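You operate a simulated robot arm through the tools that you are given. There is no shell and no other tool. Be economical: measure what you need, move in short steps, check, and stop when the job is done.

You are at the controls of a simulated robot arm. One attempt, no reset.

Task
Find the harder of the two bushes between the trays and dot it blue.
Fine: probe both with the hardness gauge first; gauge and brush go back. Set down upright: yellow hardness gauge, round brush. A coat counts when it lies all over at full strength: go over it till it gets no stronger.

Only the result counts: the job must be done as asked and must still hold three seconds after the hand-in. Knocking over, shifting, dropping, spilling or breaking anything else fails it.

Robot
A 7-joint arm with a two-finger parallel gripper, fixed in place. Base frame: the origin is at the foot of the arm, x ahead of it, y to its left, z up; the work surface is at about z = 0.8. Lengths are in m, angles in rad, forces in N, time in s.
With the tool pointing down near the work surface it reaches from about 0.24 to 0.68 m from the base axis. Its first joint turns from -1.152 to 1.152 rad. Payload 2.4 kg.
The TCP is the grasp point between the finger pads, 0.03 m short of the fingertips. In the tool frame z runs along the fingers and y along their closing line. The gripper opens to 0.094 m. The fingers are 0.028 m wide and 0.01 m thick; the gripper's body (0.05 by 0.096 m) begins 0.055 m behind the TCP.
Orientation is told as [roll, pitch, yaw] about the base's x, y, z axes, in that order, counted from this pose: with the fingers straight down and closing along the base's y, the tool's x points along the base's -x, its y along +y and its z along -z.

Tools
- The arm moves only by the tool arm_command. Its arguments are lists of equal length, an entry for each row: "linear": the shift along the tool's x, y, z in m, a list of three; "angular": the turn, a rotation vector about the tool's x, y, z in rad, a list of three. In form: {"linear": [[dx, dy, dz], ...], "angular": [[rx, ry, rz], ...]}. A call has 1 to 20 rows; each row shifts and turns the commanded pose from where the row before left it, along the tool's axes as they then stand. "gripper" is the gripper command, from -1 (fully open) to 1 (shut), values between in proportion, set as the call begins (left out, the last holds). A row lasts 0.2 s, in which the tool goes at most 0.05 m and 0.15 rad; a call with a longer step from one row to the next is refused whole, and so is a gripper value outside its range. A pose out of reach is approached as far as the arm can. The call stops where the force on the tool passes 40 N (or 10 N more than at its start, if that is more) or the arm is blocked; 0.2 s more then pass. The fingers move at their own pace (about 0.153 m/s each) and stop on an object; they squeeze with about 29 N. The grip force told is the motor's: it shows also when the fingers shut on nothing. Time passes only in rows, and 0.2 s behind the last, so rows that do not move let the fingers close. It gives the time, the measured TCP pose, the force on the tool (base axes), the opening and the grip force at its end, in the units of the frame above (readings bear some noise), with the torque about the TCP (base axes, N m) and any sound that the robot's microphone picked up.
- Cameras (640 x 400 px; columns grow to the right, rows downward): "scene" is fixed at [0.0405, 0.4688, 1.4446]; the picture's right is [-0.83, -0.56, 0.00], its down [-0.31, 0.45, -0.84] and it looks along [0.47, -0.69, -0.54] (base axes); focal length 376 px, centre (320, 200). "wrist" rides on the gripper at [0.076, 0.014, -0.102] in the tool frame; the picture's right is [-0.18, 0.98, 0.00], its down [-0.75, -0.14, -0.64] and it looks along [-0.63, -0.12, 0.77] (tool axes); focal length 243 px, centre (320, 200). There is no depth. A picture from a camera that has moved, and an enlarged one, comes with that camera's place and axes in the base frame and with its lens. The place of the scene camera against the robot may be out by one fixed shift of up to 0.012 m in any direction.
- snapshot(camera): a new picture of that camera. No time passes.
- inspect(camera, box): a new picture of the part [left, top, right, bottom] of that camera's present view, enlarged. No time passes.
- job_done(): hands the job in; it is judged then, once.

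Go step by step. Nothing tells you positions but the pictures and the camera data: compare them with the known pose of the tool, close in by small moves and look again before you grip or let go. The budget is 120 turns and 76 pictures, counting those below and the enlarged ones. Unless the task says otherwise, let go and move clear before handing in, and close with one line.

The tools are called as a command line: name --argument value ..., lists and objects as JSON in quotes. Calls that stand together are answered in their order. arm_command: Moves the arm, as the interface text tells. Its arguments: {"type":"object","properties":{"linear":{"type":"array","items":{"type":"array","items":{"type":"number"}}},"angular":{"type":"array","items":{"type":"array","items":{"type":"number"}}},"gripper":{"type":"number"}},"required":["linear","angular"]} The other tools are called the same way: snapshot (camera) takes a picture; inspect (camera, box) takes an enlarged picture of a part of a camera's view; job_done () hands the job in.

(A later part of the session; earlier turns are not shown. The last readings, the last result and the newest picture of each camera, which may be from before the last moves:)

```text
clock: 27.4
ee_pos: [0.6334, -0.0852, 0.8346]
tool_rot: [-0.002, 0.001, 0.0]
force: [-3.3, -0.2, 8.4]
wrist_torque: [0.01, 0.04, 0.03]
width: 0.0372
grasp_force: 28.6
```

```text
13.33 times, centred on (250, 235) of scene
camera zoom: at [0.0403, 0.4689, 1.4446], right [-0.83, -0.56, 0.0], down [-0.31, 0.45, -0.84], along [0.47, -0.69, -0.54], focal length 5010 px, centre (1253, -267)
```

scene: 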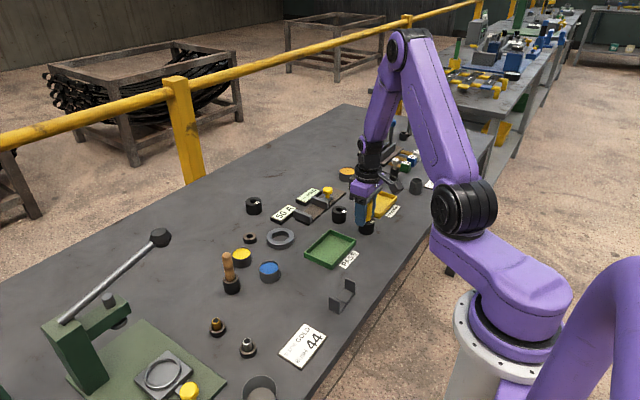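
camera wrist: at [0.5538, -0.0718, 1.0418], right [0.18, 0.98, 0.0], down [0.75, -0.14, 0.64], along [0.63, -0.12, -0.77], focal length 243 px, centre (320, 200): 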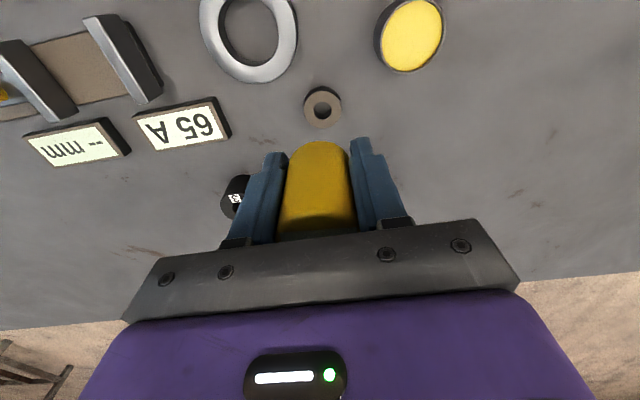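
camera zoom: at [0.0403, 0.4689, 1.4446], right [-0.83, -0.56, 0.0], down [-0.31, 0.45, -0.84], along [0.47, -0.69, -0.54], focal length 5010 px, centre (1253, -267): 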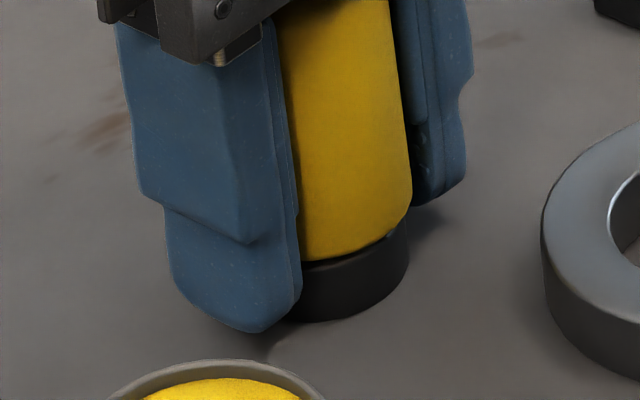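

It's seated with balanced contact. I'll open, rise straight up and look.

arm_command --linear '[[0, 0, -0.0008], [0, 0, 0], [0, 0, 0], [0, 0, -0.03], [0, 0, -0.05], [0, 0, -0.03], [0, 0, 0]]' --angular '[[0, 0, 0], [0, 0, 0], [0, 0, 0], [0, 0, 0], [0, 0, 0], [0, 0, 0], [0, 0, 0]]' --gripper -1

inspect --camera "scene" --box '[200, 200, 300, 310]'

```text
clock: 29.0
ee_pos: [0.634, -0.087, 0.9464]
tool_rot: [0.001, 0.001, 0.001]
force: [1.0, 0.0, -0.4]
wrist_torque: [-0.01, 0.0, 0.05]
width: 0.0939
grasp_force: 0.0
```

```text
3.64 times, centred on (250, 255) of scene
camera zoom: at [0.0405, 0.4688, 1.4446], right [-0.83, -0.56, 0.0], down [-0.31, 0.45, -0.84], along [0.47, -0.69, -0.54], focal length 1366 px, centre (574, 0)
```

zoom: 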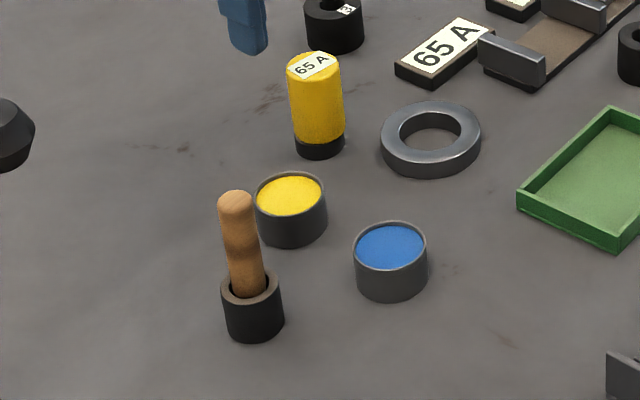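

The gauge is back upright on its stand, and the display still shows 65 A. Next is the brush, in its holder near (0.545, 0.07); I'll move over it for a look.

arm_command --linear '[[0, 0, -0.045], [0.025, 0.035, -0.01], [0.025, 0.035, -0.01], [0.025, 0.035, 0], [0.025, 0.035, 0], [0, 0, 0]]' --angular '[[0, 0, 0], [0, 0, 0], [0, 0, 0], [0, 0, 0], [0, 0, 0], [0, 0, 0]]'

snapshot --camera "wrist"

```text
clock: 30.4
ee_pos: [0.5336, 0.0575, 1.0093]
tool_rot: [-0.002, 0.0, 0.0]
force: [-0.3, -0.1, 0.5]
wrist_torque: [0.02, 0.01, 0.0]
width: 0.0941
grasp_force: 0.0
```

```text
30 pictures are left
camera wrist: at [0.4589, 0.0714, 1.1112], right [0.18, 0.98, 0.0], down [0.75, -0.14, 0.64], along [0.63, -0.12, -0.77], focal length 243 px, centre (320, 200)
```

wrist: 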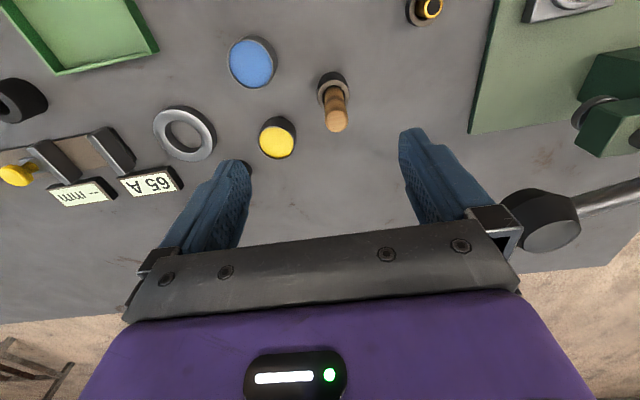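

The handle top is near (0.546, 0.070, 0.90), 18 mm thick, leaning slightly toward +x. I'll descend around it.

arm_command --linear '[[-0.0104, 0.0125, 0.034], [0, 0, 0.04], [0, 0, 0.04], [0, 0, 0.02], [0, 0, 0]]' --angular '[[0, 0, 0], [0, 0, 0], [0, 0, 0], [0, 0, 0], [0, 0, 0]]'

snapshot --camera "wrist"

```text
clock: 31.6
ee_pos: [0.5429, 0.0657, 0.8742]
tool_rot: [-0.001, 0.001, 0.0]
force: [0.2, -0.4, 0.5]
wrist_torque: [0.0, -0.01, 0.02]
width: 0.0938
grasp_force: 0.0
```

```text
29 pictures are left
camera wrist: at [0.4659, 0.0799, 0.9759], right [0.18, 0.98, 0.0], down [0.75, -0.14, 0.64], along [0.63, -0.12, -0.77], focal length 243 px, centre (320, 200)
```

wrist: 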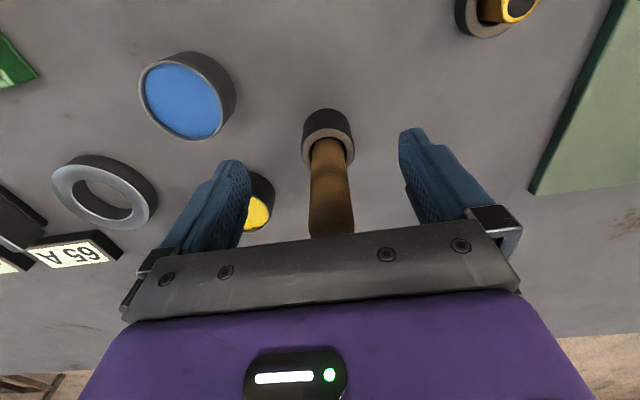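

I'll shift slightly to centre on the handle, then grip.

arm_command --linear '[[-0.003, 0.005, 0], [0, 0, 0], [0, 0, 0], [0, 0, 0], [0, 0, 0]]' --angular '[[0, 0, 0], [0, 0, 0], [0, 0, 0], [0, 0, 0], [0, 0, 0]]' --gripper 1

snapshot --camera "wrist"

```text
clock: 32.8
ee_pos: [0.5447, 0.0717, 0.8739]
tool_rot: [0.0, 0.0, 0.0]
force: [0.4, -0.7, -0.5]
wrist_torque: [-0.06, 0.03, -0.01]
width: 0.0195
grasp_force: 28.9
```

```text
28 pictures are left
camera wrist: at [0.4682, 0.0862, 0.9763], right [0.18, 0.98, 0.0], down [0.75, -0.14, 0.64], along [0.63, -0.12, -0.77], focal length 243 px, centre (320, 200)
```

wrist: 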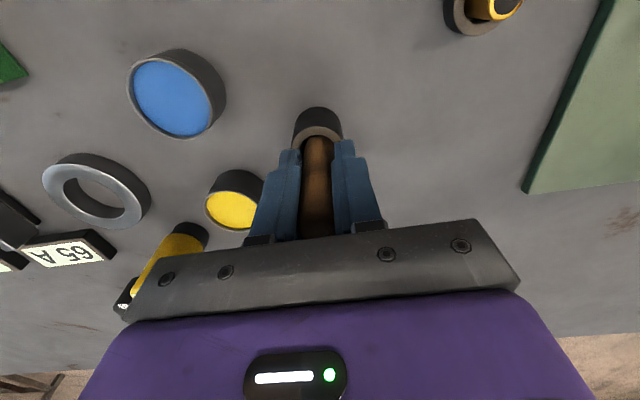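

The brush is gripped. I'll lift it clear and look at the bristles.

arm_command --linear '[[0, 0, -0.03], [0, 0, -0.04], [0, 0, -0.04], [0, 0, 0]]' --angular '[[0, 0, 0], [0, 0, 0], [0, 0, 0], [0, 0, 0]]'

inspect --camera "scene" --box '[190, 210, 290, 310]'

```text
clock: 33.8
ee_pos: [0.5465, 0.0687, 0.9851]
tool_rot: [-0.001, 0.0, 0.0]
force: [0.7, 0.4, 0.0]
wrist_torque: [-0.02, 0.01, 0.0]
width: 0.0197
grasp_force: 29.3
```

```text
4.00 times, centred on (240, 260) of scene
camera zoom: at [0.0405, 0.4688, 1.4446], right [-0.83, -0.56, 0.0], down [-0.31, 0.45, -0.84], along [0.47, -0.69, -0.54], focal length 1503 px, centre (640, -40)
```

zoom: 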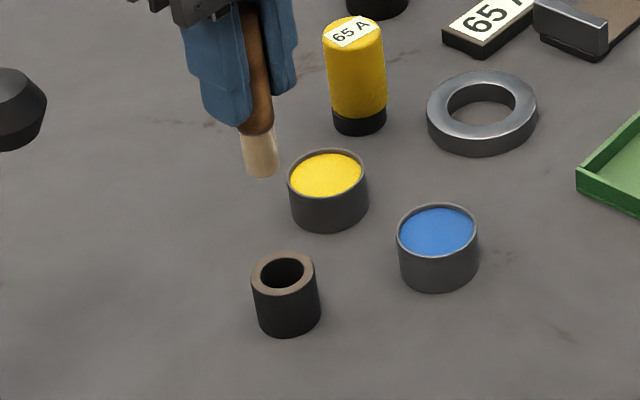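

The bristle tip hangs about 76 mm below the TCP. I'll go over the blue cup, near (0.494, -0.005), and lower to just above it.

arm_command --linear '[[0.016, -0.0245, 0], [0.016, -0.0245, 0], [0.016, -0.0245, 0], [0, 0, 0.03], [0, 0, 0.03], [0, 0, 0]]' --angular '[[0, 0, 0], [0, 0, 0], [0, 0, 0], [0, 0, 0], [0, 0, 0], [0, 0, 0]]'

snapshot --camera "wrist"

inspect --camera "scene" --box '[230, 230, 310, 290]'

```text
clock: 35.2
ee_pos: [0.5, -0.001, 0.9261]
tool_rot: [0.001, 0.0, -0.001]
force: [0.0, 0.4, -0.6]
wrist_torque: [0.01, 0.0, 0.01]
width: 0.0194
grasp_force: 29.1
```

```text
26 pictures are left
camera wrist: at [0.4226, 0.0138, 1.0285], right [0.18, 0.98, 0.0], down [0.75, -0.14, 0.64], along [0.63, -0.12, -0.77], focal length 243 px, centre (320, 200)
```

wrist: 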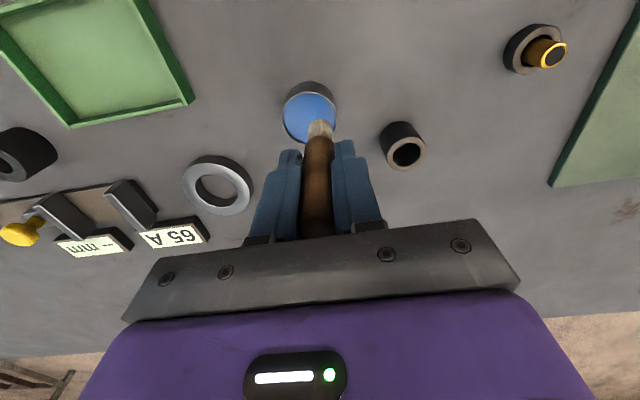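

```text
6.67 times, centred on (270, 260) of scene
camera zoom: at [0.0405, 0.4688, 1.4446], right [-0.83, -0.56, 0.0], down [-0.31, 0.45, -0.84], along [0.47, -0.69, -0.54], focal length 2505 px, centre (653, -200)
```

zoom: 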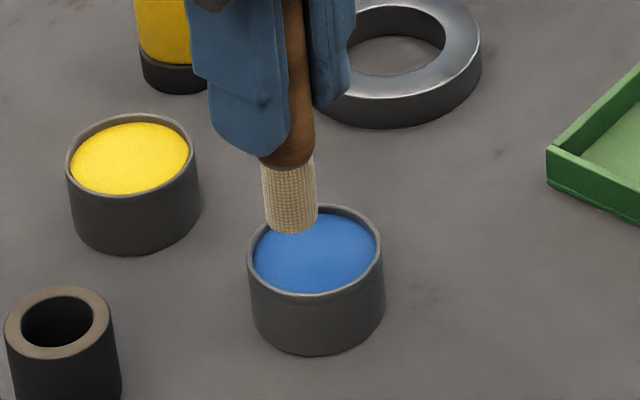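

The cup is at (0.492, -0.008) and the tip is about 2–3 mm behind the TCP. I'll correct and dip.

arm_command --linear '[[0.0045, -0.0065, 0], [0, 0, 0.015], [0, 0, 0.01], [0, 0, 0.008], [0, 0, 0], [0, 0, 0]]' --angular '[[0, 0, 0], [0, 0, 0], [0, 0, 0], [0, 0, 0], [0, 0, 0], [0, 0, 0]]'

inspect --camera "scene" --box '[230, 230, 310, 290]'

```text
clock: 36.6
ee_pos: [0.4944, -0.0087, 0.8951]
tool_rot: [-0.001, -0.009, 0.0]
force: [4.9, 0.4, 29.6]
wrist_torque: [0.34, -0.42, 0.0]
width: 0.0192
grasp_force: 29.3
```

```text
6.67 times, centred on (270, 260) of scene
camera zoom: at [0.0402, 0.4688, 1.4447], right [-0.83, -0.56, 0.0], down [-0.31, 0.45, -0.84], along [0.47, -0.69, -0.54], focal length 2505 px, centre (653, -200)
```

zoom: 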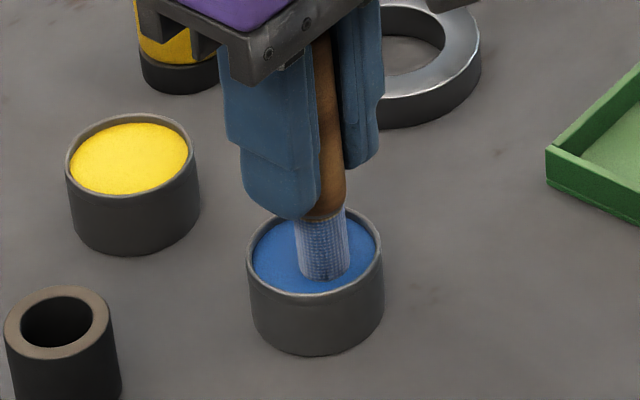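

The bristles have taken blue, but contact is firm, so I'll lift out straight away and check the brush.

arm_command --linear '[[0, 0, -0.006], [0, 0, 0], [0, 0, -0.03], [0, 0, -0.03], [0, 0, 0]]' --angular '[[0, 0, 0], [0, 0, 0], [0, 0, 0], [0, 0, 0], [0, 0, 0]]'

inspect --camera "scene" --box '[230, 210, 310, 290]'

```text
clock: 37.8
ee_pos: [0.4949, -0.0078, 0.9605]
tool_rot: [0.002, 0.0, 0.001]
force: [-0.2, -0.2, -0.5]
wrist_torque: [-0.06, 0.0, 0.0]
width: 0.0196
grasp_force: 28.6
```

```text
5.00 times, centred on (270, 250) of scene
camera zoom: at [0.0405, 0.4688, 1.4446], right [-0.83, -0.56, 0.0], down [-0.31, 0.45, -0.84], along [0.47, -0.69, -0.54], focal length 1879 px, centre (570, -50)
```

zoom: 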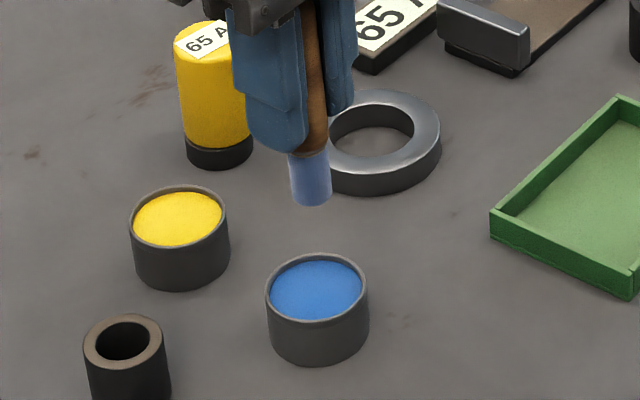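

The brush is loaded blue. I'll carry it over bush 1 and lower to just above its +y wall.

arm_command --linear '[[0.001, -0.0396, 0], [0.001, -0.0396, 0], [0.001, -0.0396, 0], [0.001, -0.0396, 0], [0.001, -0.0396, 0], [0, -0.0396, 0], [0, -0.0396, 0], [0, 0, 0.02], [0, 0, 0.01], [0, 0, 0]]' --angular '[[0, 0, 0], [0, 0, 0], [0, 0, 0], [0, 0, 0], [0, 0, 0], [0, 0, 0], [0, 0, 0], [0, 0, 0], [0, 0, 0], [0, 0, 0]]'

snapshot --camera "wrist"

inspect --camera "scene" --box '[310, 180, 390, 240]'

```text
clock: 40.0
ee_pos: [0.4876, -0.285, 0.9291]
tool_rot: [0.0, 0.0, 0.0]
force: [0.9, 0.2, 0.1]
wrist_torque: [0.02, -0.01, 0.0]
width: 0.0195
grasp_force: 28.6
```

```text
22 pictures are left
camera wrist: at [0.4116, -0.2708, 1.0315], right [0.18, 0.98, 0.0], down [0.75, -0.14, 0.64], along [0.63, -0.12, -0.77], focal length 243 px, centre (320, 200)
```

wrist: 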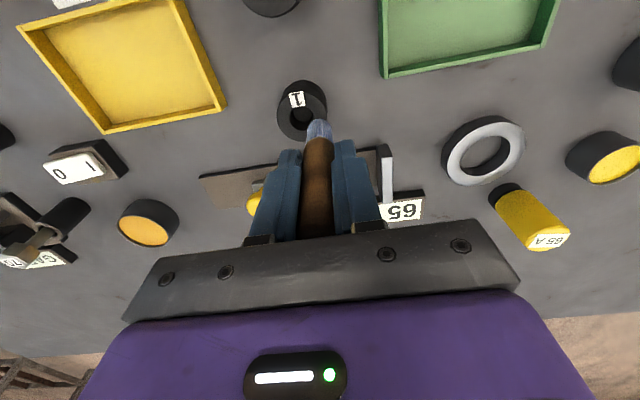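

```text
6.67 times, centred on (350, 210) of scene
camera zoom: at [0.0405, 0.4688, 1.4446], right [-0.83, -0.56, 0.0], down [-0.31, 0.45, -0.84], along [0.47, -0.69, -0.54], focal length 2505 px, centre (120, 133)
```

zoom: 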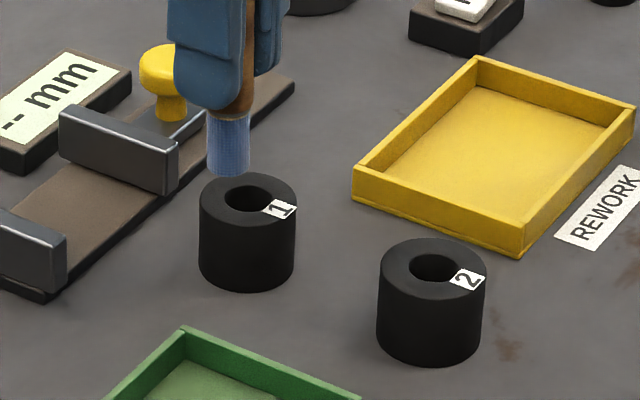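

The tip is right over the +y wall. I'll descend gently to contact.

arm_command --linear '[[0, 0, 0.01], [0, 0, 0.004], [0, 0, 0.003], [0, 0, 0]]' --angular '[[0, 0, 0], [0, 0, 0], [0, 0, 0], [0, 0, 0]]'

```text
clock: 41.0
ee_pos: [0.49, -0.2864, 0.9116]
tool_rot: [0.0, 0.001, 0.0]
force: [-0.4, -0.4, 0.0]
wrist_torque: [-0.01, -0.03, -0.02]
width: 0.0197
grasp_force: 29.4
```

No contact yet; a little lower.

arm_command --linear '[[0, 0, 0.0015], [0, 0, 0.001], [0, 0, 0.001], [0, 0, 0], [0, 0, 0]]' --angular '[[0, 0, 0], [0, 0, 0], [0, 0, 0], [0, 0, 0], [0, 0, 0]]'

inspect --camera "scene" --box '[325, 195, 355, 235]'

```text
clock: 42.2
ee_pos: [0.4891, -0.2842, 0.9079]
tool_rot: [-0.001, 0.001, 0.001]
force: [0.8, -0.7, 0.2]
wrist_torque: [0.02, 0.02, -0.03]
width: 0.0196
grasp_force: 29.3
```

```text
10.00 times, centred on (340, 215) of scene
camera zoom: at [0.0405, 0.4688, 1.4446], right [-0.83, -0.56, 0.0], down [-0.31, 0.45, -0.84], along [0.47, -0.69, -0.54], focal length 3758 px, centre (120, 50)
```

zoom: 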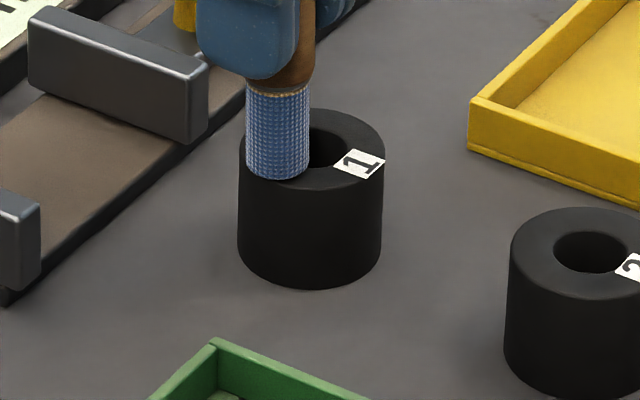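

The bristles are about on the surface. A further 2–3 mm for contact.

arm_command --linear '[[0, 0, 0.001], [0, 0, 0.001], [0, 0, 0.001], [0, 0, 0], [0, 0, 0]]' --angular '[[0, 0, 0], [0, 0, 0], [0, 0, 0], [0, 0, 0], [0, 0, 0]]'

```text
clock: 43.4
ee_pos: [0.4888, -0.2853, 0.9053]
tool_rot: [-0.001, -0.001, -0.001]
force: [-1.0, 0.7, 10.8]
wrist_torque: [0.14, 0.07, -0.01]
width: 0.0197
grasp_force: 29.0
```

Contact at 11 N. I'll hold, lift a little and see what mark it leaves.

arm_command --linear '[[0, 0, 0], [0, 0, 0], [0, 0, -0.005], [0, 0, -0.03], [0, 0, -0.02], [0, 0, 0]]' --angular '[[0, 0, 0], [0, 0, 0], [0, 0, 0], [0, 0, 0], [0, 0, 0], [0, 0, 0]]'

inspect --camera "scene" --box '[325, 190, 365, 235]'

```text
clock: 44.8
ee_pos: [0.4865, -0.2864, 0.9597]
tool_rot: [-0.001, 0.001, 0.001]
force: [-0.5, 0.5, -0.4]
wrist_torque: [-0.01, -0.01, -0.03]
width: 0.0195
grasp_force: 29.4
```

```text
8.89 times, centred on (345, 212) of scene
camera zoom: at [0.0405, 0.4688, 1.4446], right [-0.83, -0.56, 0.0], down [-0.31, 0.45, -0.84], along [0.47, -0.69, -0.54], focal length 3340 px, centre (98, 89)
```

zoom: 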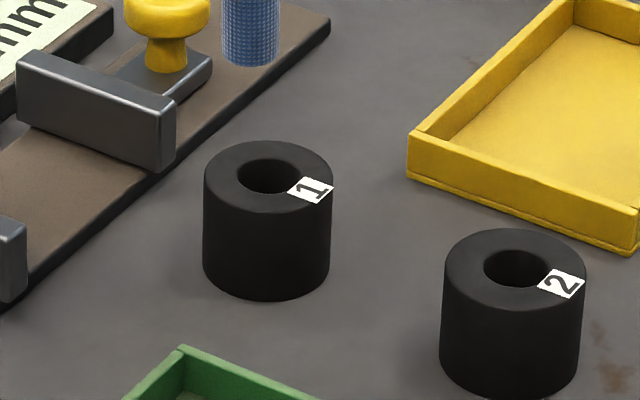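

No visible mark from this side. I'll look with the wrist camera.

inspect --camera "wrist" --box '[250, 90, 370, 180]'

```text
4.44 times, centred on (310, 135) of wrist
camera zoom: at [0.4102, -0.2719, 1.0621], right [0.18, 0.98, 0.0], down [0.75, -0.14, 0.64], along [0.63, -0.12, -0.77], focal length 1078 px, centre (364, 489)
```

zoom: 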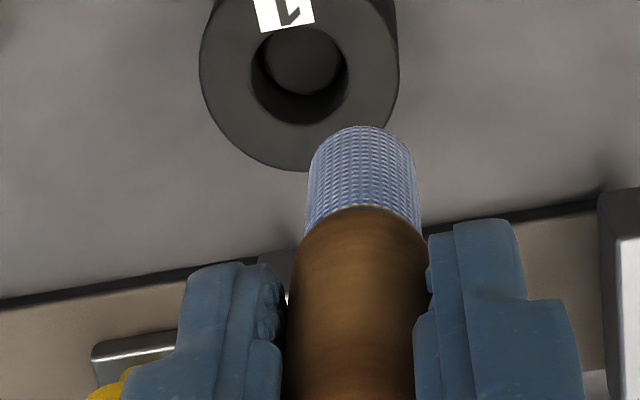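

Still no mark, so it likely needs strokes. I'll press again and stroke along x on the wall.

arm_command --linear '[[0, 0, 0.045], [0, 0, 0.007], [0, 0, 0.003], [-0.004, 0, 0], [-0.004, 0, 0], [0.004, 0, 0], [0.004, 0, 0], [0.004, 0, 0], [0.004, 0, 0], [-0.004, 0, 0], [-0.004, 0, 0], [0, 0, 0]]' --angular '[[0, 0, 0], [0, 0, 0], [0, 0, 0], [0, 0, 0], [0, 0, 0], [0, 0, 0], [0, 0, 0], [0, 0, 0], [0, 0, 0], [0, 0, 0], [0, 0, 0], [0, 0, 0]]'

inspect --camera "scene" --box '[325, 190, 365, 235]'

```text
clock: 47.4
ee_pos: [0.488, -0.2858, 0.9051]
tool_rot: [0.0, 0.0, 0.0]
force: [-5.3, 1.2, 9.5]
wrist_torque: [0.06, 0.29, 0.0]
width: 0.0196
grasp_force: 29.3
```

```text
8.89 times, centred on (345, 212) of scene
camera zoom: at [0.0403, 0.469, 1.4446], right [-0.83, -0.56, 0.0], down [-0.31, 0.45, -0.84], along [0.47, -0.69, -0.54], focal length 3340 px, centre (98, 89)
```

zoom: 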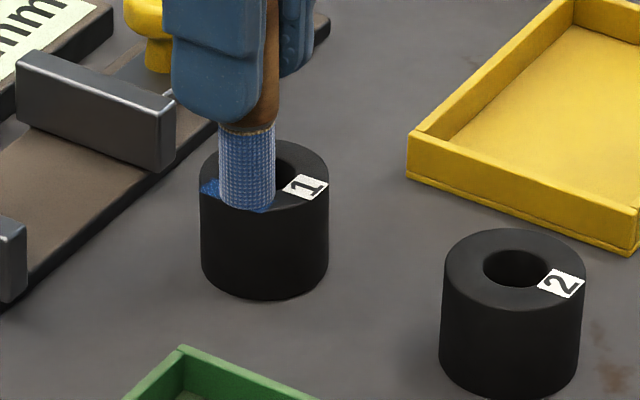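

Strokes do lay blue. I'll now sweep once round the ring face with light pressure.

arm_command --linear '[[0, 0.0, -0.0004], [0.00725, -0.00194, 0], [0.00531, -0.00531, 0], [0.00194, -0.00725, 0], [-0.00194, -0.00725, 0], [-0.00531, -0.00531, 0], [-0.00725, -0.00194, 0], [-0.00725, 0.00194, 0], [-0.00531, 0.00531, 0], [-0.00194, 0.00725, 0], [0.00194, 0.00725, 0], [0.00531, 0.00531, 0], [0.00725, 0.00194, 0], [0, 0, -0.006], [0, 0, -0.04], [0, 0.04, -0.01], [0, 0, 0]]' --angular '[[0, 0, 0], [0, 0, 0], [0, 0, 0], [0, 0, 0], [0, 0, 0], [0, 0, 0], [0, 0, 0], [0, 0, 0], [0, 0, 0], [0, 0, 0], [0, 0, 0], [0, 0, 0], [0, 0, 0], [0, 0, 0], [0, 0, 0], [0, 0, 0], [0, 0, 0]]'

inspect --camera "scene" --box '[325, 190, 365, 235]'

```text
clock: 51.0
ee_pos: [0.489, -0.2444, 0.9619]
tool_rot: [0.0, -0.001, -0.001]
force: [-0.3, 0.0, -0.7]
wrist_torque: [0.0, 0.01, 0.02]
width: 0.0197
grasp_force: 28.7
```

```text
8.89 times, centred on (345, 212) of scene
camera zoom: at [0.0405, 0.4689, 1.4446], right [-0.83, -0.56, 0.0], down [-0.31, 0.45, -0.84], along [0.47, -0.69, -0.54], focal length 3340 px, centre (98, 89)
```

zoom: 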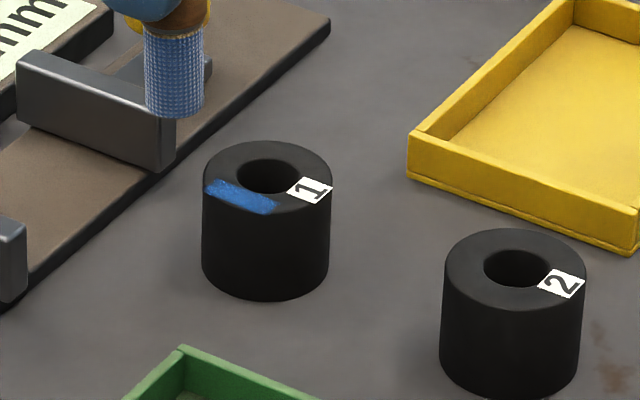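

Only the straight stroke on the +y side took; the circle was too light. I'll look at the mark closely.

inspect --camera "scene" --box '[331, 203, 351, 219]'

inspect --camera "wrist" --box '[200, 90, 360, 190]'

```text
16.00 times, centred on (341, 211) of scene
camera zoom: at [0.0405, 0.4689, 1.4446], right [-0.83, -0.56, 0.0], down [-0.31, 0.45, -0.84], along [0.47, -0.69, -0.54], focal length 6012 px, centre (-16, 24)
```

zoom: 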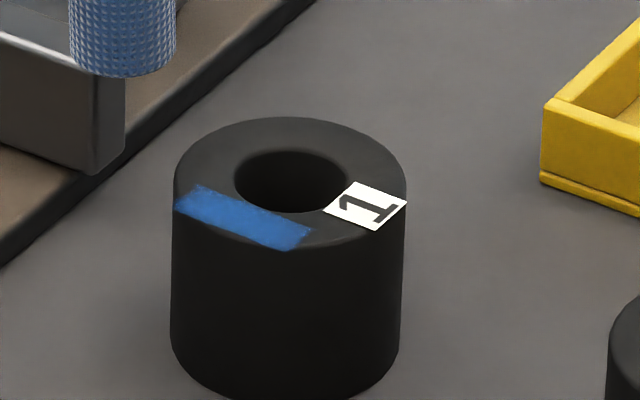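

```text
4.00 times, centred on (280, 140) of wrist
camera zoom: at [0.4126, -0.23, 1.065], right [0.18, 0.98, 0.0], down [0.75, -0.14, 0.64], along [0.63, -0.12, -0.77], focal length 970 px, centre (480, 440)
```

zoom: 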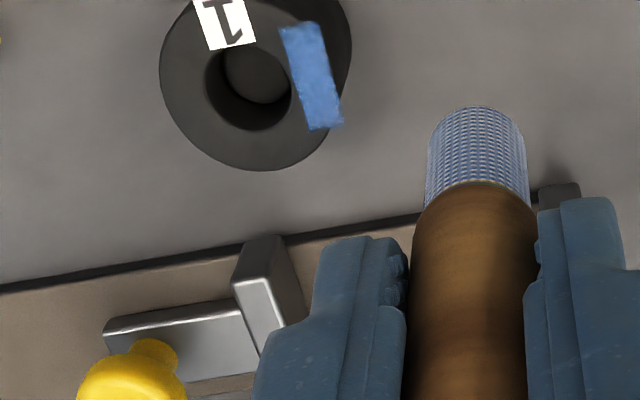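

The mark is a patch about 22 × 9 mm. I'll go over it again with several firm strokes and see whether it gets stronger or spreads.

arm_command --linear '[[0, -0.04, 0], [0, 0, 0.046], [0, 0, 0.008], [0, 0, 0.0027], [-0.004, 0, 0], [-0.004, 0, 0], [0.004, 0, 0], [0.004, 0, 0], [0.004, 0, 0], [0.004, 0, 0], [-0.004, 0, 0], [-0.004, 0, 0], [-0.004, 0, 0], [-0.004, 0, 0], [0.004, 0, 0], [0.004, 0, 0], [0.004, 0, 0], [0.004, 0, 0], [-0.004, 0, 0], [-0.004, 0, 0]]' --angular '[[0, 0, 0], [0, 0, 0], [0, 0, 0], [0, 0, 0], [0, 0, 0], [0, 0, 0], [0, 0, 0], [0, 0, 0], [0, 0, 0], [0, 0, 0], [0, 0, 0], [0, 0, 0], [0, 0, 0], [0, 0, 0], [0, 0, 0], [0, 0, 0], [0, 0, 0], [0, 0, 0], [0, 0, 0], [0, 0, 0]]'

arm_command --linear '[[0, 0, -0.006], [0, 0, -0.04], [0, 0.04, -0.01], [0, 0, 0]]' --angular '[[0, 0, 0], [0, 0, 0], [0, 0, 0], [0, 0, 0]]'

inspect --camera "scene" --box '[331, 203, 351, 219]'

```text
clock: 55.2
ee_pos: [0.4889, -0.2842, 0.9053]
tool_rot: [0.001, 0.0, 0.001]
force: [-0.1, 0.0, -0.7]
wrist_torque: [0.03, 0.0, -0.01]
width: 0.0195
grasp_force: 28.9
```

```text
clock: 56.2
ee_pos: [0.4883, -0.2456, 0.9614]
tool_rot: [0.0, 0.002, -0.001]
force: [0.2, -0.6, 0.1]
wrist_torque: [0.0, 0.0, 0.02]
width: 0.0197
grasp_force: 29.3
```

```text
16.00 times, centred on (341, 211) of scene
camera zoom: at [0.0405, 0.4689, 1.4446], right [-0.83, -0.56, 0.0], down [-0.31, 0.45, -0.84], along [0.47, -0.69, -0.54], focal length 6012 px, centre (-16, 24)
```

zoom: 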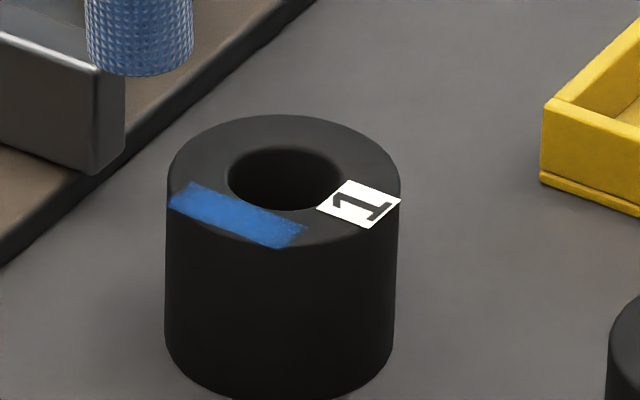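

The patch looks much the same and the bush crept about 1 mm. Contact was lost at the end, so I'll press again gently with force feedback and use shorter strokes.

arm_command --linear '[[0, -0.04, 0], [0, 0, 0.046], [0, 0, 0.01], [0, 0, 0.001], [0, 0, 0]]' --angular '[[0, 0, 0], [0, 0, 0], [0, 0, 0], [0, 0, 0], [0, 0, 0]]'

```text
clock: 57.4
ee_pos: [0.4904, -0.2849, 0.9045]
tool_rot: [-0.002, -0.001, -0.001]
force: [-0.7, 0.2, -0.7]
wrist_torque: [-0.02, 0.0, 0.01]
width: 0.0197
grasp_force: 29.2
```

arm_command --linear '[[0, 0, 0.001], [0, 0, 0.001], [0, 0, 0]]' --angular '[[0, 0, 0], [0, 0, 0], [0, 0, 0]]'

```text
clock: 58.2
ee_pos: [0.4891, -0.2852, 0.9039]
tool_rot: [-0.001, -0.002, 0.0]
force: [-6.1, 3.0, 24.5]
wrist_torque: [0.14, 0.29, -0.02]
width: 0.0195
grasp_force: 29.5
```

Contact is stiff, about 24 N. I'll back off 1 mm and make short strokes.

arm_command --linear '[[0, 0, -0.001], [-0.003, 0, 0], [-0.003, 0, 0], [0.003, 0, 0], [0.003, 0, 0], [0.003, 0, 0], [0.003, 0, 0], [-0.003, 0, 0], [-0.003, 0, 0], [-0.003, 0, 0], [-0.003, 0, 0], [0.003, 0, 0], [0.003, 0, 0], [0.003, 0, 0], [0.003, 0, 0], [-0.003, 0, 0], [-0.003, 0, 0], [0, 0, 0]]' --angular '[[0, 0, 0], [0, 0, 0], [0, 0, 0], [0, 0, 0], [0, 0, 0], [0, 0, 0], [0, 0, 0], [0, 0, 0], [0, 0, 0], [0, 0, 0], [0, 0, 0], [0, 0, 0], [0, 0, 0], [0, 0, 0], [0, 0, 0], [0, 0, 0], [0, 0, 0], [0, 0, 0]]'

arm_command --linear '[[0, 0, -0.006], [0, 0, -0.04], [0, 0.04, -0.01], [0, 0, 0]]' --angular '[[0, 0, 0], [0, 0, 0], [0, 0, 0], [0, 0, 0]]'

inspect --camera "scene" --box '[331, 203, 351, 219]'

```text
clock: 62.0
ee_pos: [0.4889, -0.2872, 0.9032]
tool_rot: [-0.002, -0.003, 0.0]
force: [-4.4, -0.5, 13.0]
wrist_torque: [0.05, 0.27, 0.02]
width: 0.0199
grasp_force: 28.7
```

```text
clock: 63.0
ee_pos: [0.4895, -0.245, 0.9582]
tool_rot: [-0.001, 0.0, 0.0]
force: [0.0, 0.0, -1.0]
wrist_torque: [-0.03, -0.01, 0.03]
width: 0.0194
grasp_force: 28.8
```

```text
16.00 times, centred on (341, 211) of scene
camera zoom: at [0.0405, 0.4689, 1.4446], right [-0.83, -0.56, 0.0], down [-0.31, 0.45, -0.84], along [0.47, -0.69, -0.54], focal length 6012 px, centre (-16, 24)
```

zoom: 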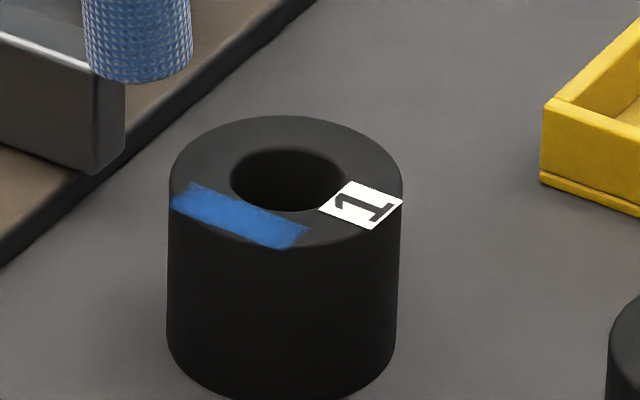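

No visible change, so it's either saturated or the brush is spent. I'll re-dip, then work it again to be sure.

arm_command --linear '[[-0.001, 0.0395, 0], [-0.001, 0.0395, 0], [-0.001, 0.0395, 0], [-0.001, 0.0395, 0], [-0.001, 0.0395, 0], [0, 0.0395, 0], [0, 0, 0.03], [0, 0, 0.025], [0, 0, 0.005], [0, 0, 0]]' --angular '[[0, 0, 0], [0, 0, 0], [0, 0, 0], [0, 0, 0], [0, 0, 0], [0, 0, 0], [0, 0, 0], [0, 0, 0], [0, 0, 0], [0, 0, 0]]'

inspect --camera "scene" --box '[245, 235, 305, 285]'

```text
clock: 65.2
ee_pos: [0.4972, -0.0076, 0.8987]
tool_rot: [0.001, 0.0, -0.001]
force: [-0.2, 0.1, -0.4]
wrist_torque: [-0.02, -0.01, -0.02]
width: 0.0199
grasp_force: 29.1
```

```text
8.00 times, centred on (275, 260) of scene
camera zoom: at [0.0405, 0.4689, 1.4446], right [-0.83, -0.56, 0.0], down [-0.31, 0.45, -0.84], along [0.47, -0.69, -0.54], focal length 3006 px, centre (680, -280)
```

zoom: 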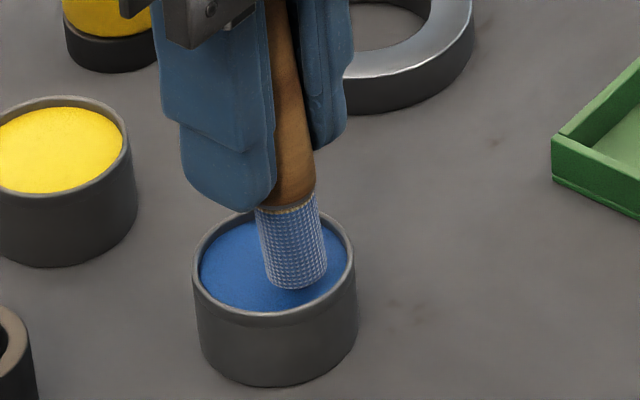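

The brush has tilted a little in the grip but the tip is well inside the cup. I'll touch the paint and lift out.

arm_command --linear '[[0, 0, 0.002], [0, 0, 0.0015], [0, 0, 0], [0, 0, 0]]' --angular '[[0, 0, 0], [0, 0, 0], [0, 0, 0], [0, 0, 0]]'

```text
clock: 66.2
ee_pos: [0.4956, -0.0077, 0.8955]
tool_rot: [0.0, 0.0, 0.0]
force: [0.7, -0.4, -0.8]
wrist_torque: [0.0, -0.04, 0.04]
width: 0.0197
grasp_force: 28.8
```

arm_command --linear '[[0, 0, 0.0015], [0, 0, 0.0015], [0, 0, 0], [0, 0, 0]]' --angular '[[0, 0, 0], [0, 0, 0], [0, 0, 0], [0, 0, 0]]'

```text
clock: 67.2
ee_pos: [0.4951, -0.0079, 0.8918]
tool_rot: [0.0, -0.002, 0.001]
force: [-1.0, 0.4, 8.5]
wrist_torque: [-0.02, 0.05, -0.02]
width: 0.0195
grasp_force: 28.9
```

Paint contact made. I'll go back over bush 1 and check tip alignment.

arm_command --linear '[[0, 0, -0.03], [0, 0, -0.035], [0, -0.0396, 0], [0, -0.0396, 0], [0, -0.0396, 0], [0, -0.0396, 0], [0, -0.0396, 0], [0, -0.0396, 0], [0, -0.0396, 0], [0, 0, 0.03], [0, 0, 0]]' --angular '[[0, 0, 0], [0, 0, 0], [0, 0, 0], [0, 0, 0], [0, 0, 0], [0, 0, 0], [0, 0, 0], [0, 0, 0], [0, 0, 0], [0, 0, 0], [0, 0, 0]]'

inspect --camera "wrist" --box '[240, 80, 400, 180]'

```text
clock: 69.6
ee_pos: [0.4978, -0.2851, 0.9291]
tool_rot: [0.0, -0.001, 0.001]
force: [0.2, 0.2, -1.5]
wrist_torque: [0.0, 0.02, -0.01]
width: 0.0198
grasp_force: 29.0
```

```text
4.00 times, centred on (320, 130) of wrist
camera zoom: at [0.4212, -0.2695, 1.0305], right [0.18, 0.98, 0.0], down [0.75, -0.14, 0.64], along [0.63, -0.12, -0.77], focal length 970 px, centre (320, 480)
```

zoom: 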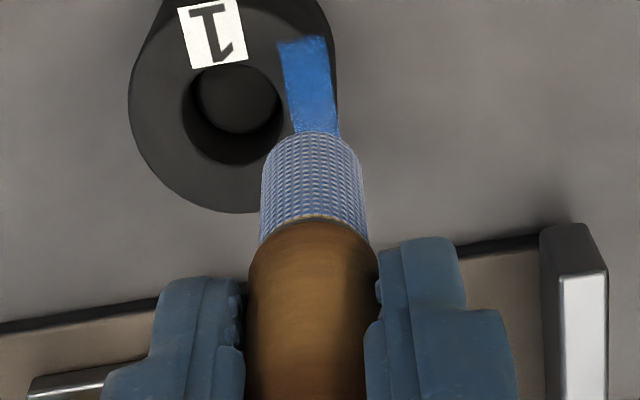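

The patch spans about x 0.475–0.493, y ±5 mm. To learn whether other spots take paint, I'll press on the +x wall with force feedback.

arm_command --linear '[[-0.0075, -0.018, 0], [0, 0, 0.02], [0, 0, 0.006], [0, 0, 0.001], [0, 0, 0]]' --angular '[[0, 0, 0], [0, 0, 0], [0, 0, 0], [0, 0, 0], [0, 0, 0]]'

```text
clock: 70.8
ee_pos: [0.5024, -0.3039, 0.9018]
tool_rot: [-0.001, -0.003, 0.0]
force: [-2.0, 3.7, 24.4]
wrist_torque: [0.2, 0.14, 0.0]
width: 0.0198
grasp_force: 29.4
```

Contact. I'll back off 0.8 mm and stroke along y.

arm_command --linear '[[0, 0, -0.0008], [0, 0.004, 0], [0, 0.004, 0], [0, -0.004, 0], [0, -0.004, 0], [0, -0.004, 0], [0, -0.004, 0], [0, 0.004, 0], [0, 0.004, 0], [0, 0, 0]]' --angular '[[0, 0, 0], [0, 0, 0], [0, 0, 0], [0, 0, 0], [0, 0, 0], [0, 0, 0], [0, 0, 0], [0, 0, 0], [0, 0, 0], [0, 0, 0]]'

arm_command --linear '[[0, 0, -0.006], [0, 0, -0.024], [0, 0.04, 0], [0, 0, 0]]' --angular '[[0, 0, 0], [0, 0, 0], [0, 0, 0], [0, 0, 0]]'

inspect --camera "scene" --box '[331, 203, 351, 219]'

```text
clock: 73.0
ee_pos: [0.5009, -0.3061, 0.9018]
tool_rot: [-0.004, -0.002, -0.002]
force: [5.4, -2.6, 18.5]
wrist_torque: [-0.13, -0.38, 0.01]
width: 0.0195
grasp_force: 28.8
```

```text
clock: 74.0
ee_pos: [0.5018, -0.265, 0.9317]
tool_rot: [-0.001, -0.001, 0.0]
force: [0.6, -0.6, 0.6]
wrist_torque: [-0.03, -0.04, -0.01]
width: 0.0195
grasp_force: 28.8
```

```text
16.00 times, centred on (341, 211) of scene
camera zoom: at [0.0405, 0.4689, 1.4446], right [-0.83, -0.56, 0.0], down [-0.31, 0.45, -0.84], along [0.47, -0.69, -0.54], focal length 6012 px, centre (-16, 24)
```

zoom: 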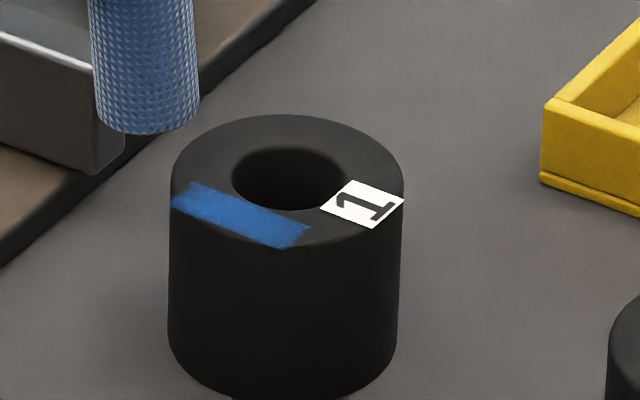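

The +x wall took no paint, so the blue patch is the fixed dot area. I'll go over that patch once more with the freshly loaded brush, full length.

arm_command --linear '[[0.0138, -0.021, 0], [0, 0, 0.02], [0, 0, 0.007], [0, 0, 0.0013], [0, 0, 0]]' --angular '[[0, 0, 0], [0, 0, 0], [0, 0, 0], [0, 0, 0], [0, 0, 0]]'

```text
clock: 75.2
ee_pos: [0.4884, -0.283, 0.9024]
tool_rot: [-0.001, -0.001, 0.0]
force: [-0.4, 0.8, -0.3]
wrist_torque: [-0.02, -0.01, 0.0]
width: 0.0196
grasp_force: 28.9
```

arm_command --linear '[[0, -0.001, 0.001], [0, 0, 0.0007], [0, 0, 0]]' --angular '[[0, 0, 0], [0, 0, 0], [0, 0, 0]]'

```text
clock: 76.0
ee_pos: [0.4883, -0.2842, 0.9012]
tool_rot: [0.0, 0.0, 0.001]
force: [-2.5, 5.9, 20.0]
wrist_torque: [0.45, 0.1, -0.02]
width: 0.0197
grasp_force: 29.2
```

In contact at 20 N. I'll ease off slightly and stroke the full length twice, plus a small sideways shift.

arm_command --linear '[[0, 0, -0.0006], [-0.005, 0, 0], [-0.005, 0, 0], [0.005, 0, 0], [0.005, 0, 0], [0.005, 0, 0], [0.005, 0, 0], [0, 0.002, 0], [-0.005, 0, 0], [-0.005, 0, 0], [-0.005, 0, 0], [-0.005, 0, 0], [0, -0.004, 0], [0.005, 0, 0], [0.005, 0, 0], [0.005, 0, 0], [0.005, 0, 0], [-0.005, 0.002, 0], [-0.005, 0, 0], [0, 0, 0]]' --angular '[[0, 0, 0], [0, 0, 0], [0, 0, 0], [0, 0, 0], [0, 0, 0], [0, 0, 0], [0, 0, 0], [0, 0, 0], [0, 0, 0], [0, 0, 0], [0, 0, 0], [0, 0, 0], [0, 0, 0], [0, 0, 0], [0, 0, 0], [0, 0, 0], [0, 0, 0], [0, 0, 0], [0, 0, 0], [0, 0, 0]]'

arm_command --linear '[[0, 0, -0.006], [0, 0, -0.034], [0, 0.04, -0.01], [0, 0.02, 0], [0, 0, 0]]' --angular '[[0, 0, 0], [0, 0, 0], [0, 0, 0], [0, 0, 0], [0, 0, 0]]'

inspect --camera "scene" --box '[331, 203, 351, 219]'

```text
clock: 80.2
ee_pos: [0.4853, -0.2846, 0.9021]
tool_rot: [0.0, 0.0, 0.0]
force: [-0.5, 0.7, -0.6]
wrist_torque: [0.0, 0.01, 0.0]
width: 0.0198
grasp_force: 29.5
```

```text
clock: 81.4
ee_pos: [0.4856, -0.2253, 0.9498]
tool_rot: [0.0, 0.0, -0.002]
force: [0.1, 0.6, -0.4]
wrist_torque: [0.02, 0.05, 0.0]
width: 0.0199
grasp_force: 29.1
```

```text
16.00 times, centred on (341, 211) of scene
camera zoom: at [0.0405, 0.4689, 1.4446], right [-0.83, -0.56, 0.0], down [-0.31, 0.45, -0.84], along [0.47, -0.69, -0.54], focal length 6012 px, centre (-16, 24)
```

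zoom: 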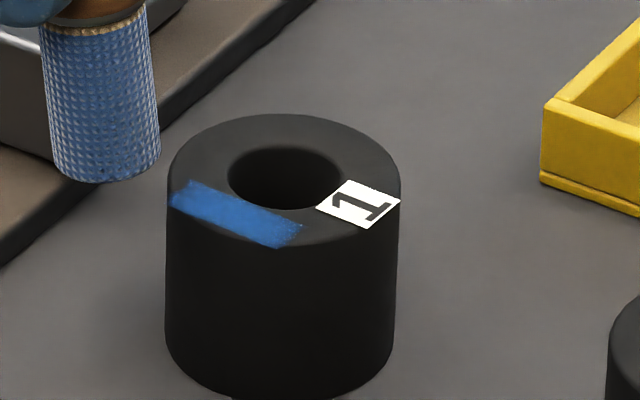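

It looks unchanged, so it's close to saturated. One more pass with confirmed contact, working toward the -x end, to be certain.

arm_command --linear '[[0, -0.02, 0], [0, -0.04, 0], [0, 0, 0.04], [0, 0, 0.0085], [0, 0, 0.001], [0, 0, 0]]' --angular '[[0, 0, 0], [0, 0, 0], [0, 0, 0], [0, 0, 0], [0, 0, 0], [0, 0, 0]]'

```text
clock: 82.8
ee_pos: [0.4855, -0.2865, 0.9014]
tool_rot: [0.0, -0.001, 0.001]
force: [0.0, -0.5, -0.7]
wrist_torque: [0.01, 0.03, -0.01]
width: 0.0195
grasp_force: 28.9
```

arm_command --linear '[[0, 0, 0.001], [0, 0, 0.0007], [0, 0, 0]]' --angular '[[0, 0, 0], [0, 0, 0], [0, 0, 0]]'

```text
clock: 83.6
ee_pos: [0.4866, -0.2853, 0.9012]
tool_rot: [0.0, -0.001, 0.0]
force: [-1.5, -0.3, 6.7]
wrist_torque: [-0.04, 0.16, 0.02]
width: 0.0196
grasp_force: 28.6
```

Contact at about 7 N. Stroking the full patch length.

arm_command --linear '[[0.004, 0, 0.0003], [0.004, 0, 0], [-0.004, 0, 0], [-0.004, 0, 0], [-0.004, 0, 0], [-0.004, 0, 0], [0.004, 0, 0], [0.004, 0, 0.0002], [0.004, 0, 0], [0.004, 0, 0], [-0.004, 0, 0], [-0.004, 0, 0], [-0.004, 0, 0], [-0.004, 0, 0], [0.004, 0, 0], [0.004, 0, 0], [0, 0, 0]]' --angular '[[0, 0, 0], [0, 0, 0], [0, 0, 0], [0, 0, 0], [0, 0, 0], [0, 0, 0], [0, 0, 0], [0, 0, 0], [0, 0, 0], [0, 0, 0], [0, 0, 0], [0, 0, 0], [0, 0, 0], [0, 0, 0], [0, 0, 0], [0, 0, 0], [0, 0, 0]]'

arm_command --linear '[[0, 0, -0.006], [0, 0, -0.034], [0, 0.04, -0.01], [0, 0.02, 0], [0, 0, 0]]' --angular '[[0, 0, 0], [0, 0, 0], [0, 0, 0], [0, 0, 0], [0, 0, 0]]'

inspect --camera "scene" --box '[331, 203, 351, 219]'

```text
clock: 87.2
ee_pos: [0.4897, -0.2838, 0.9004]
tool_rot: [-0.002, -0.003, 0.003]
force: [6.9, 2.4, 13.5]
wrist_torque: [0.16, -0.44, -0.05]
width: 0.0197
grasp_force: 28.8
```

```text
clock: 88.4
ee_pos: [0.4862, -0.2249, 0.9526]
tool_rot: [0.002, 0.0, 0.001]
force: [0.0, 0.4, -0.7]
wrist_torque: [0.01, -0.03, -0.05]
width: 0.0199
grasp_force: 29.4
```

```text
16.00 times, centred on (341, 211) of scene
camera zoom: at [0.0405, 0.4689, 1.4446], right [-0.83, -0.56, 0.0], down [-0.31, 0.45, -0.84], along [0.47, -0.69, -0.54], focal length 6012 px, centre (-16, 24)
```

zoom: 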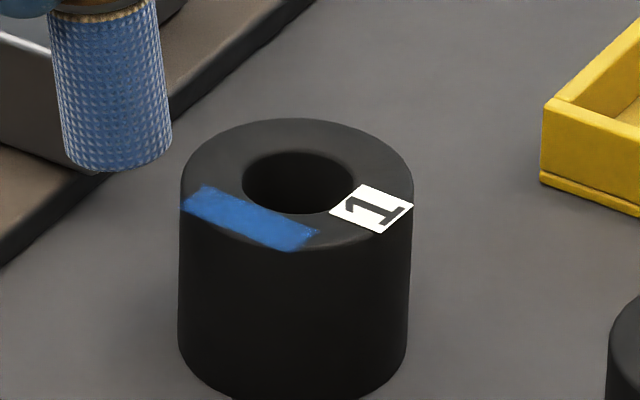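

The coat is unchanged and uniform, so it's saturated. Now I'll carry the brush back over its holder at about (0.541, 0.0705).

arm_command --linear '[[0, 0, -0.02], [-0.00735, 0.0369, 0], [-0.00735, 0.0369, 0], [-0.00735, 0.0369, 0], [-0.00735, 0.0369, 0], [-0.00735, 0.0369, 0], [-0.00735, 0.0369, 0], [-0.00735, 0.0369, 0], [-0.00735, 0.0369, 0], [0, 0, 0.03], [0, 0, 0.02], [0, 0, 0]]' --angular '[[0, 0, 0], [0, 0, 0], [0, 0, 0], [0, 0, 0], [0, 0, 0], [0, 0, 0], [0, 0, 0], [0, 0, 0], [0, 0, 0], [0, 0, 0], [0, 0, 0], [0, 0, 0]]'

inspect --camera "scene" --box '[200, 240, 260, 300]'

inspect --camera "wrist" --box '[240, 80, 400, 180]'

```text
clock: 91.0
ee_pos: [0.5451, 0.0702, 0.9219]
tool_rot: [0.002, 0.0, -0.001]
force: [-0.1, -0.6, -0.2]
wrist_torque: [-0.03, -0.02, -0.01]
width: 0.0199
grasp_force: 28.6
```

```text
6.67 times, centred on (230, 270) of scene
camera zoom: at [0.0405, 0.4689, 1.4446], right [-0.83, -0.56, 0.0], down [-0.31, 0.45, -0.84], along [0.47, -0.69, -0.54], focal length 2505 px, centre (920, -267)
```

zoom: 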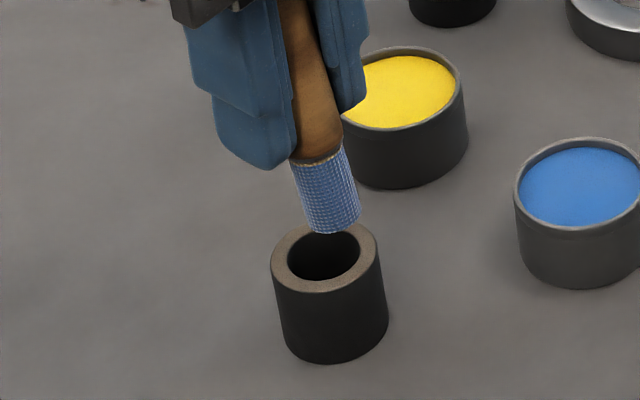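

```text
4.00 times, centred on (320, 130) of wrist
camera zoom: at [0.4695, 0.086, 1.024], right [0.18, 0.98, 0.0], down [0.75, -0.14, 0.64], along [0.63, -0.12, -0.77], focal length 970 px, centre (320, 480)
```

zoom: 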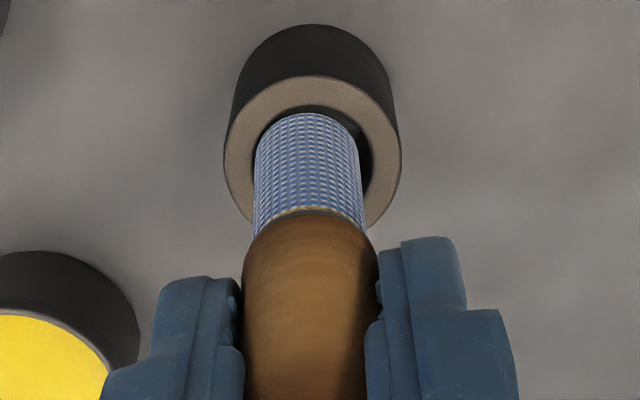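

The brush leans about 7° in the grip, with the tip about 7 mm short of the hole in x. I'll shift +6 mm x and -2 mm y, and lower slowly.

arm_command --linear '[[-0.006, -0.002, 0], [0, 0, 0.015], [0, 0, 0.006], [0, 0, 0.005], [0, 0, 0]]' --angular '[[0, 0, 0], [0, 0, 0], [0, 0, 0], [0, 0, 0], [0, 0, 0]]'

inspect --camera "scene" --box '[210, 250, 250, 300]'

```text
clock: 92.2
ee_pos: [0.5527, 0.0706, 0.8946]
tool_rot: [0.002, -0.006, -0.001]
force: [0.3, 1.0, 20.3]
wrist_torque: [0.11, 0.35, -0.05]
width: 0.0201
grasp_force: 29.1
```

```text
8.00 times, centred on (230, 275) of scene
camera zoom: at [0.0402, 0.4688, 1.4447], right [-0.83, -0.56, 0.0], down [-0.31, 0.45, -0.84], along [0.47, -0.69, -0.54], focal length 3006 px, centre (1040, -400)
```

zoom: 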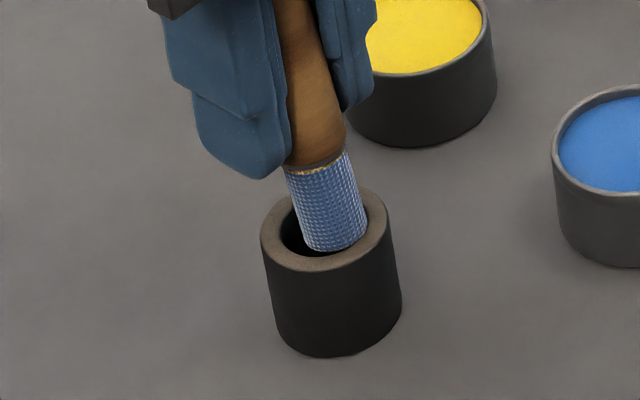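

The tip caught the -x rim. I'll raise 4 mm, shift +5 mm x and -1.5 mm y, and lower again.

arm_command --linear '[[0, 0, -0.005], [-0.005, -0.0015, 0], [0, 0, 0.004], [0, 0, 0.003], [0, 0, 0.003], [0, 0, 0]]' --angular '[[0, 0, 0], [0, 0, 0], [0, 0, 0], [0, 0, 0], [0, 0, 0], [0, 0, 0]]'

```text
clock: 93.6
ee_pos: [0.5561, 0.0672, 0.8881]
tool_rot: [0.0, 0.002, -0.001]
force: [-3.1, 4.3, 1.6]
wrist_torque: [0.25, 0.18, -0.02]
width: 0.0198
grasp_force: 29.4
```

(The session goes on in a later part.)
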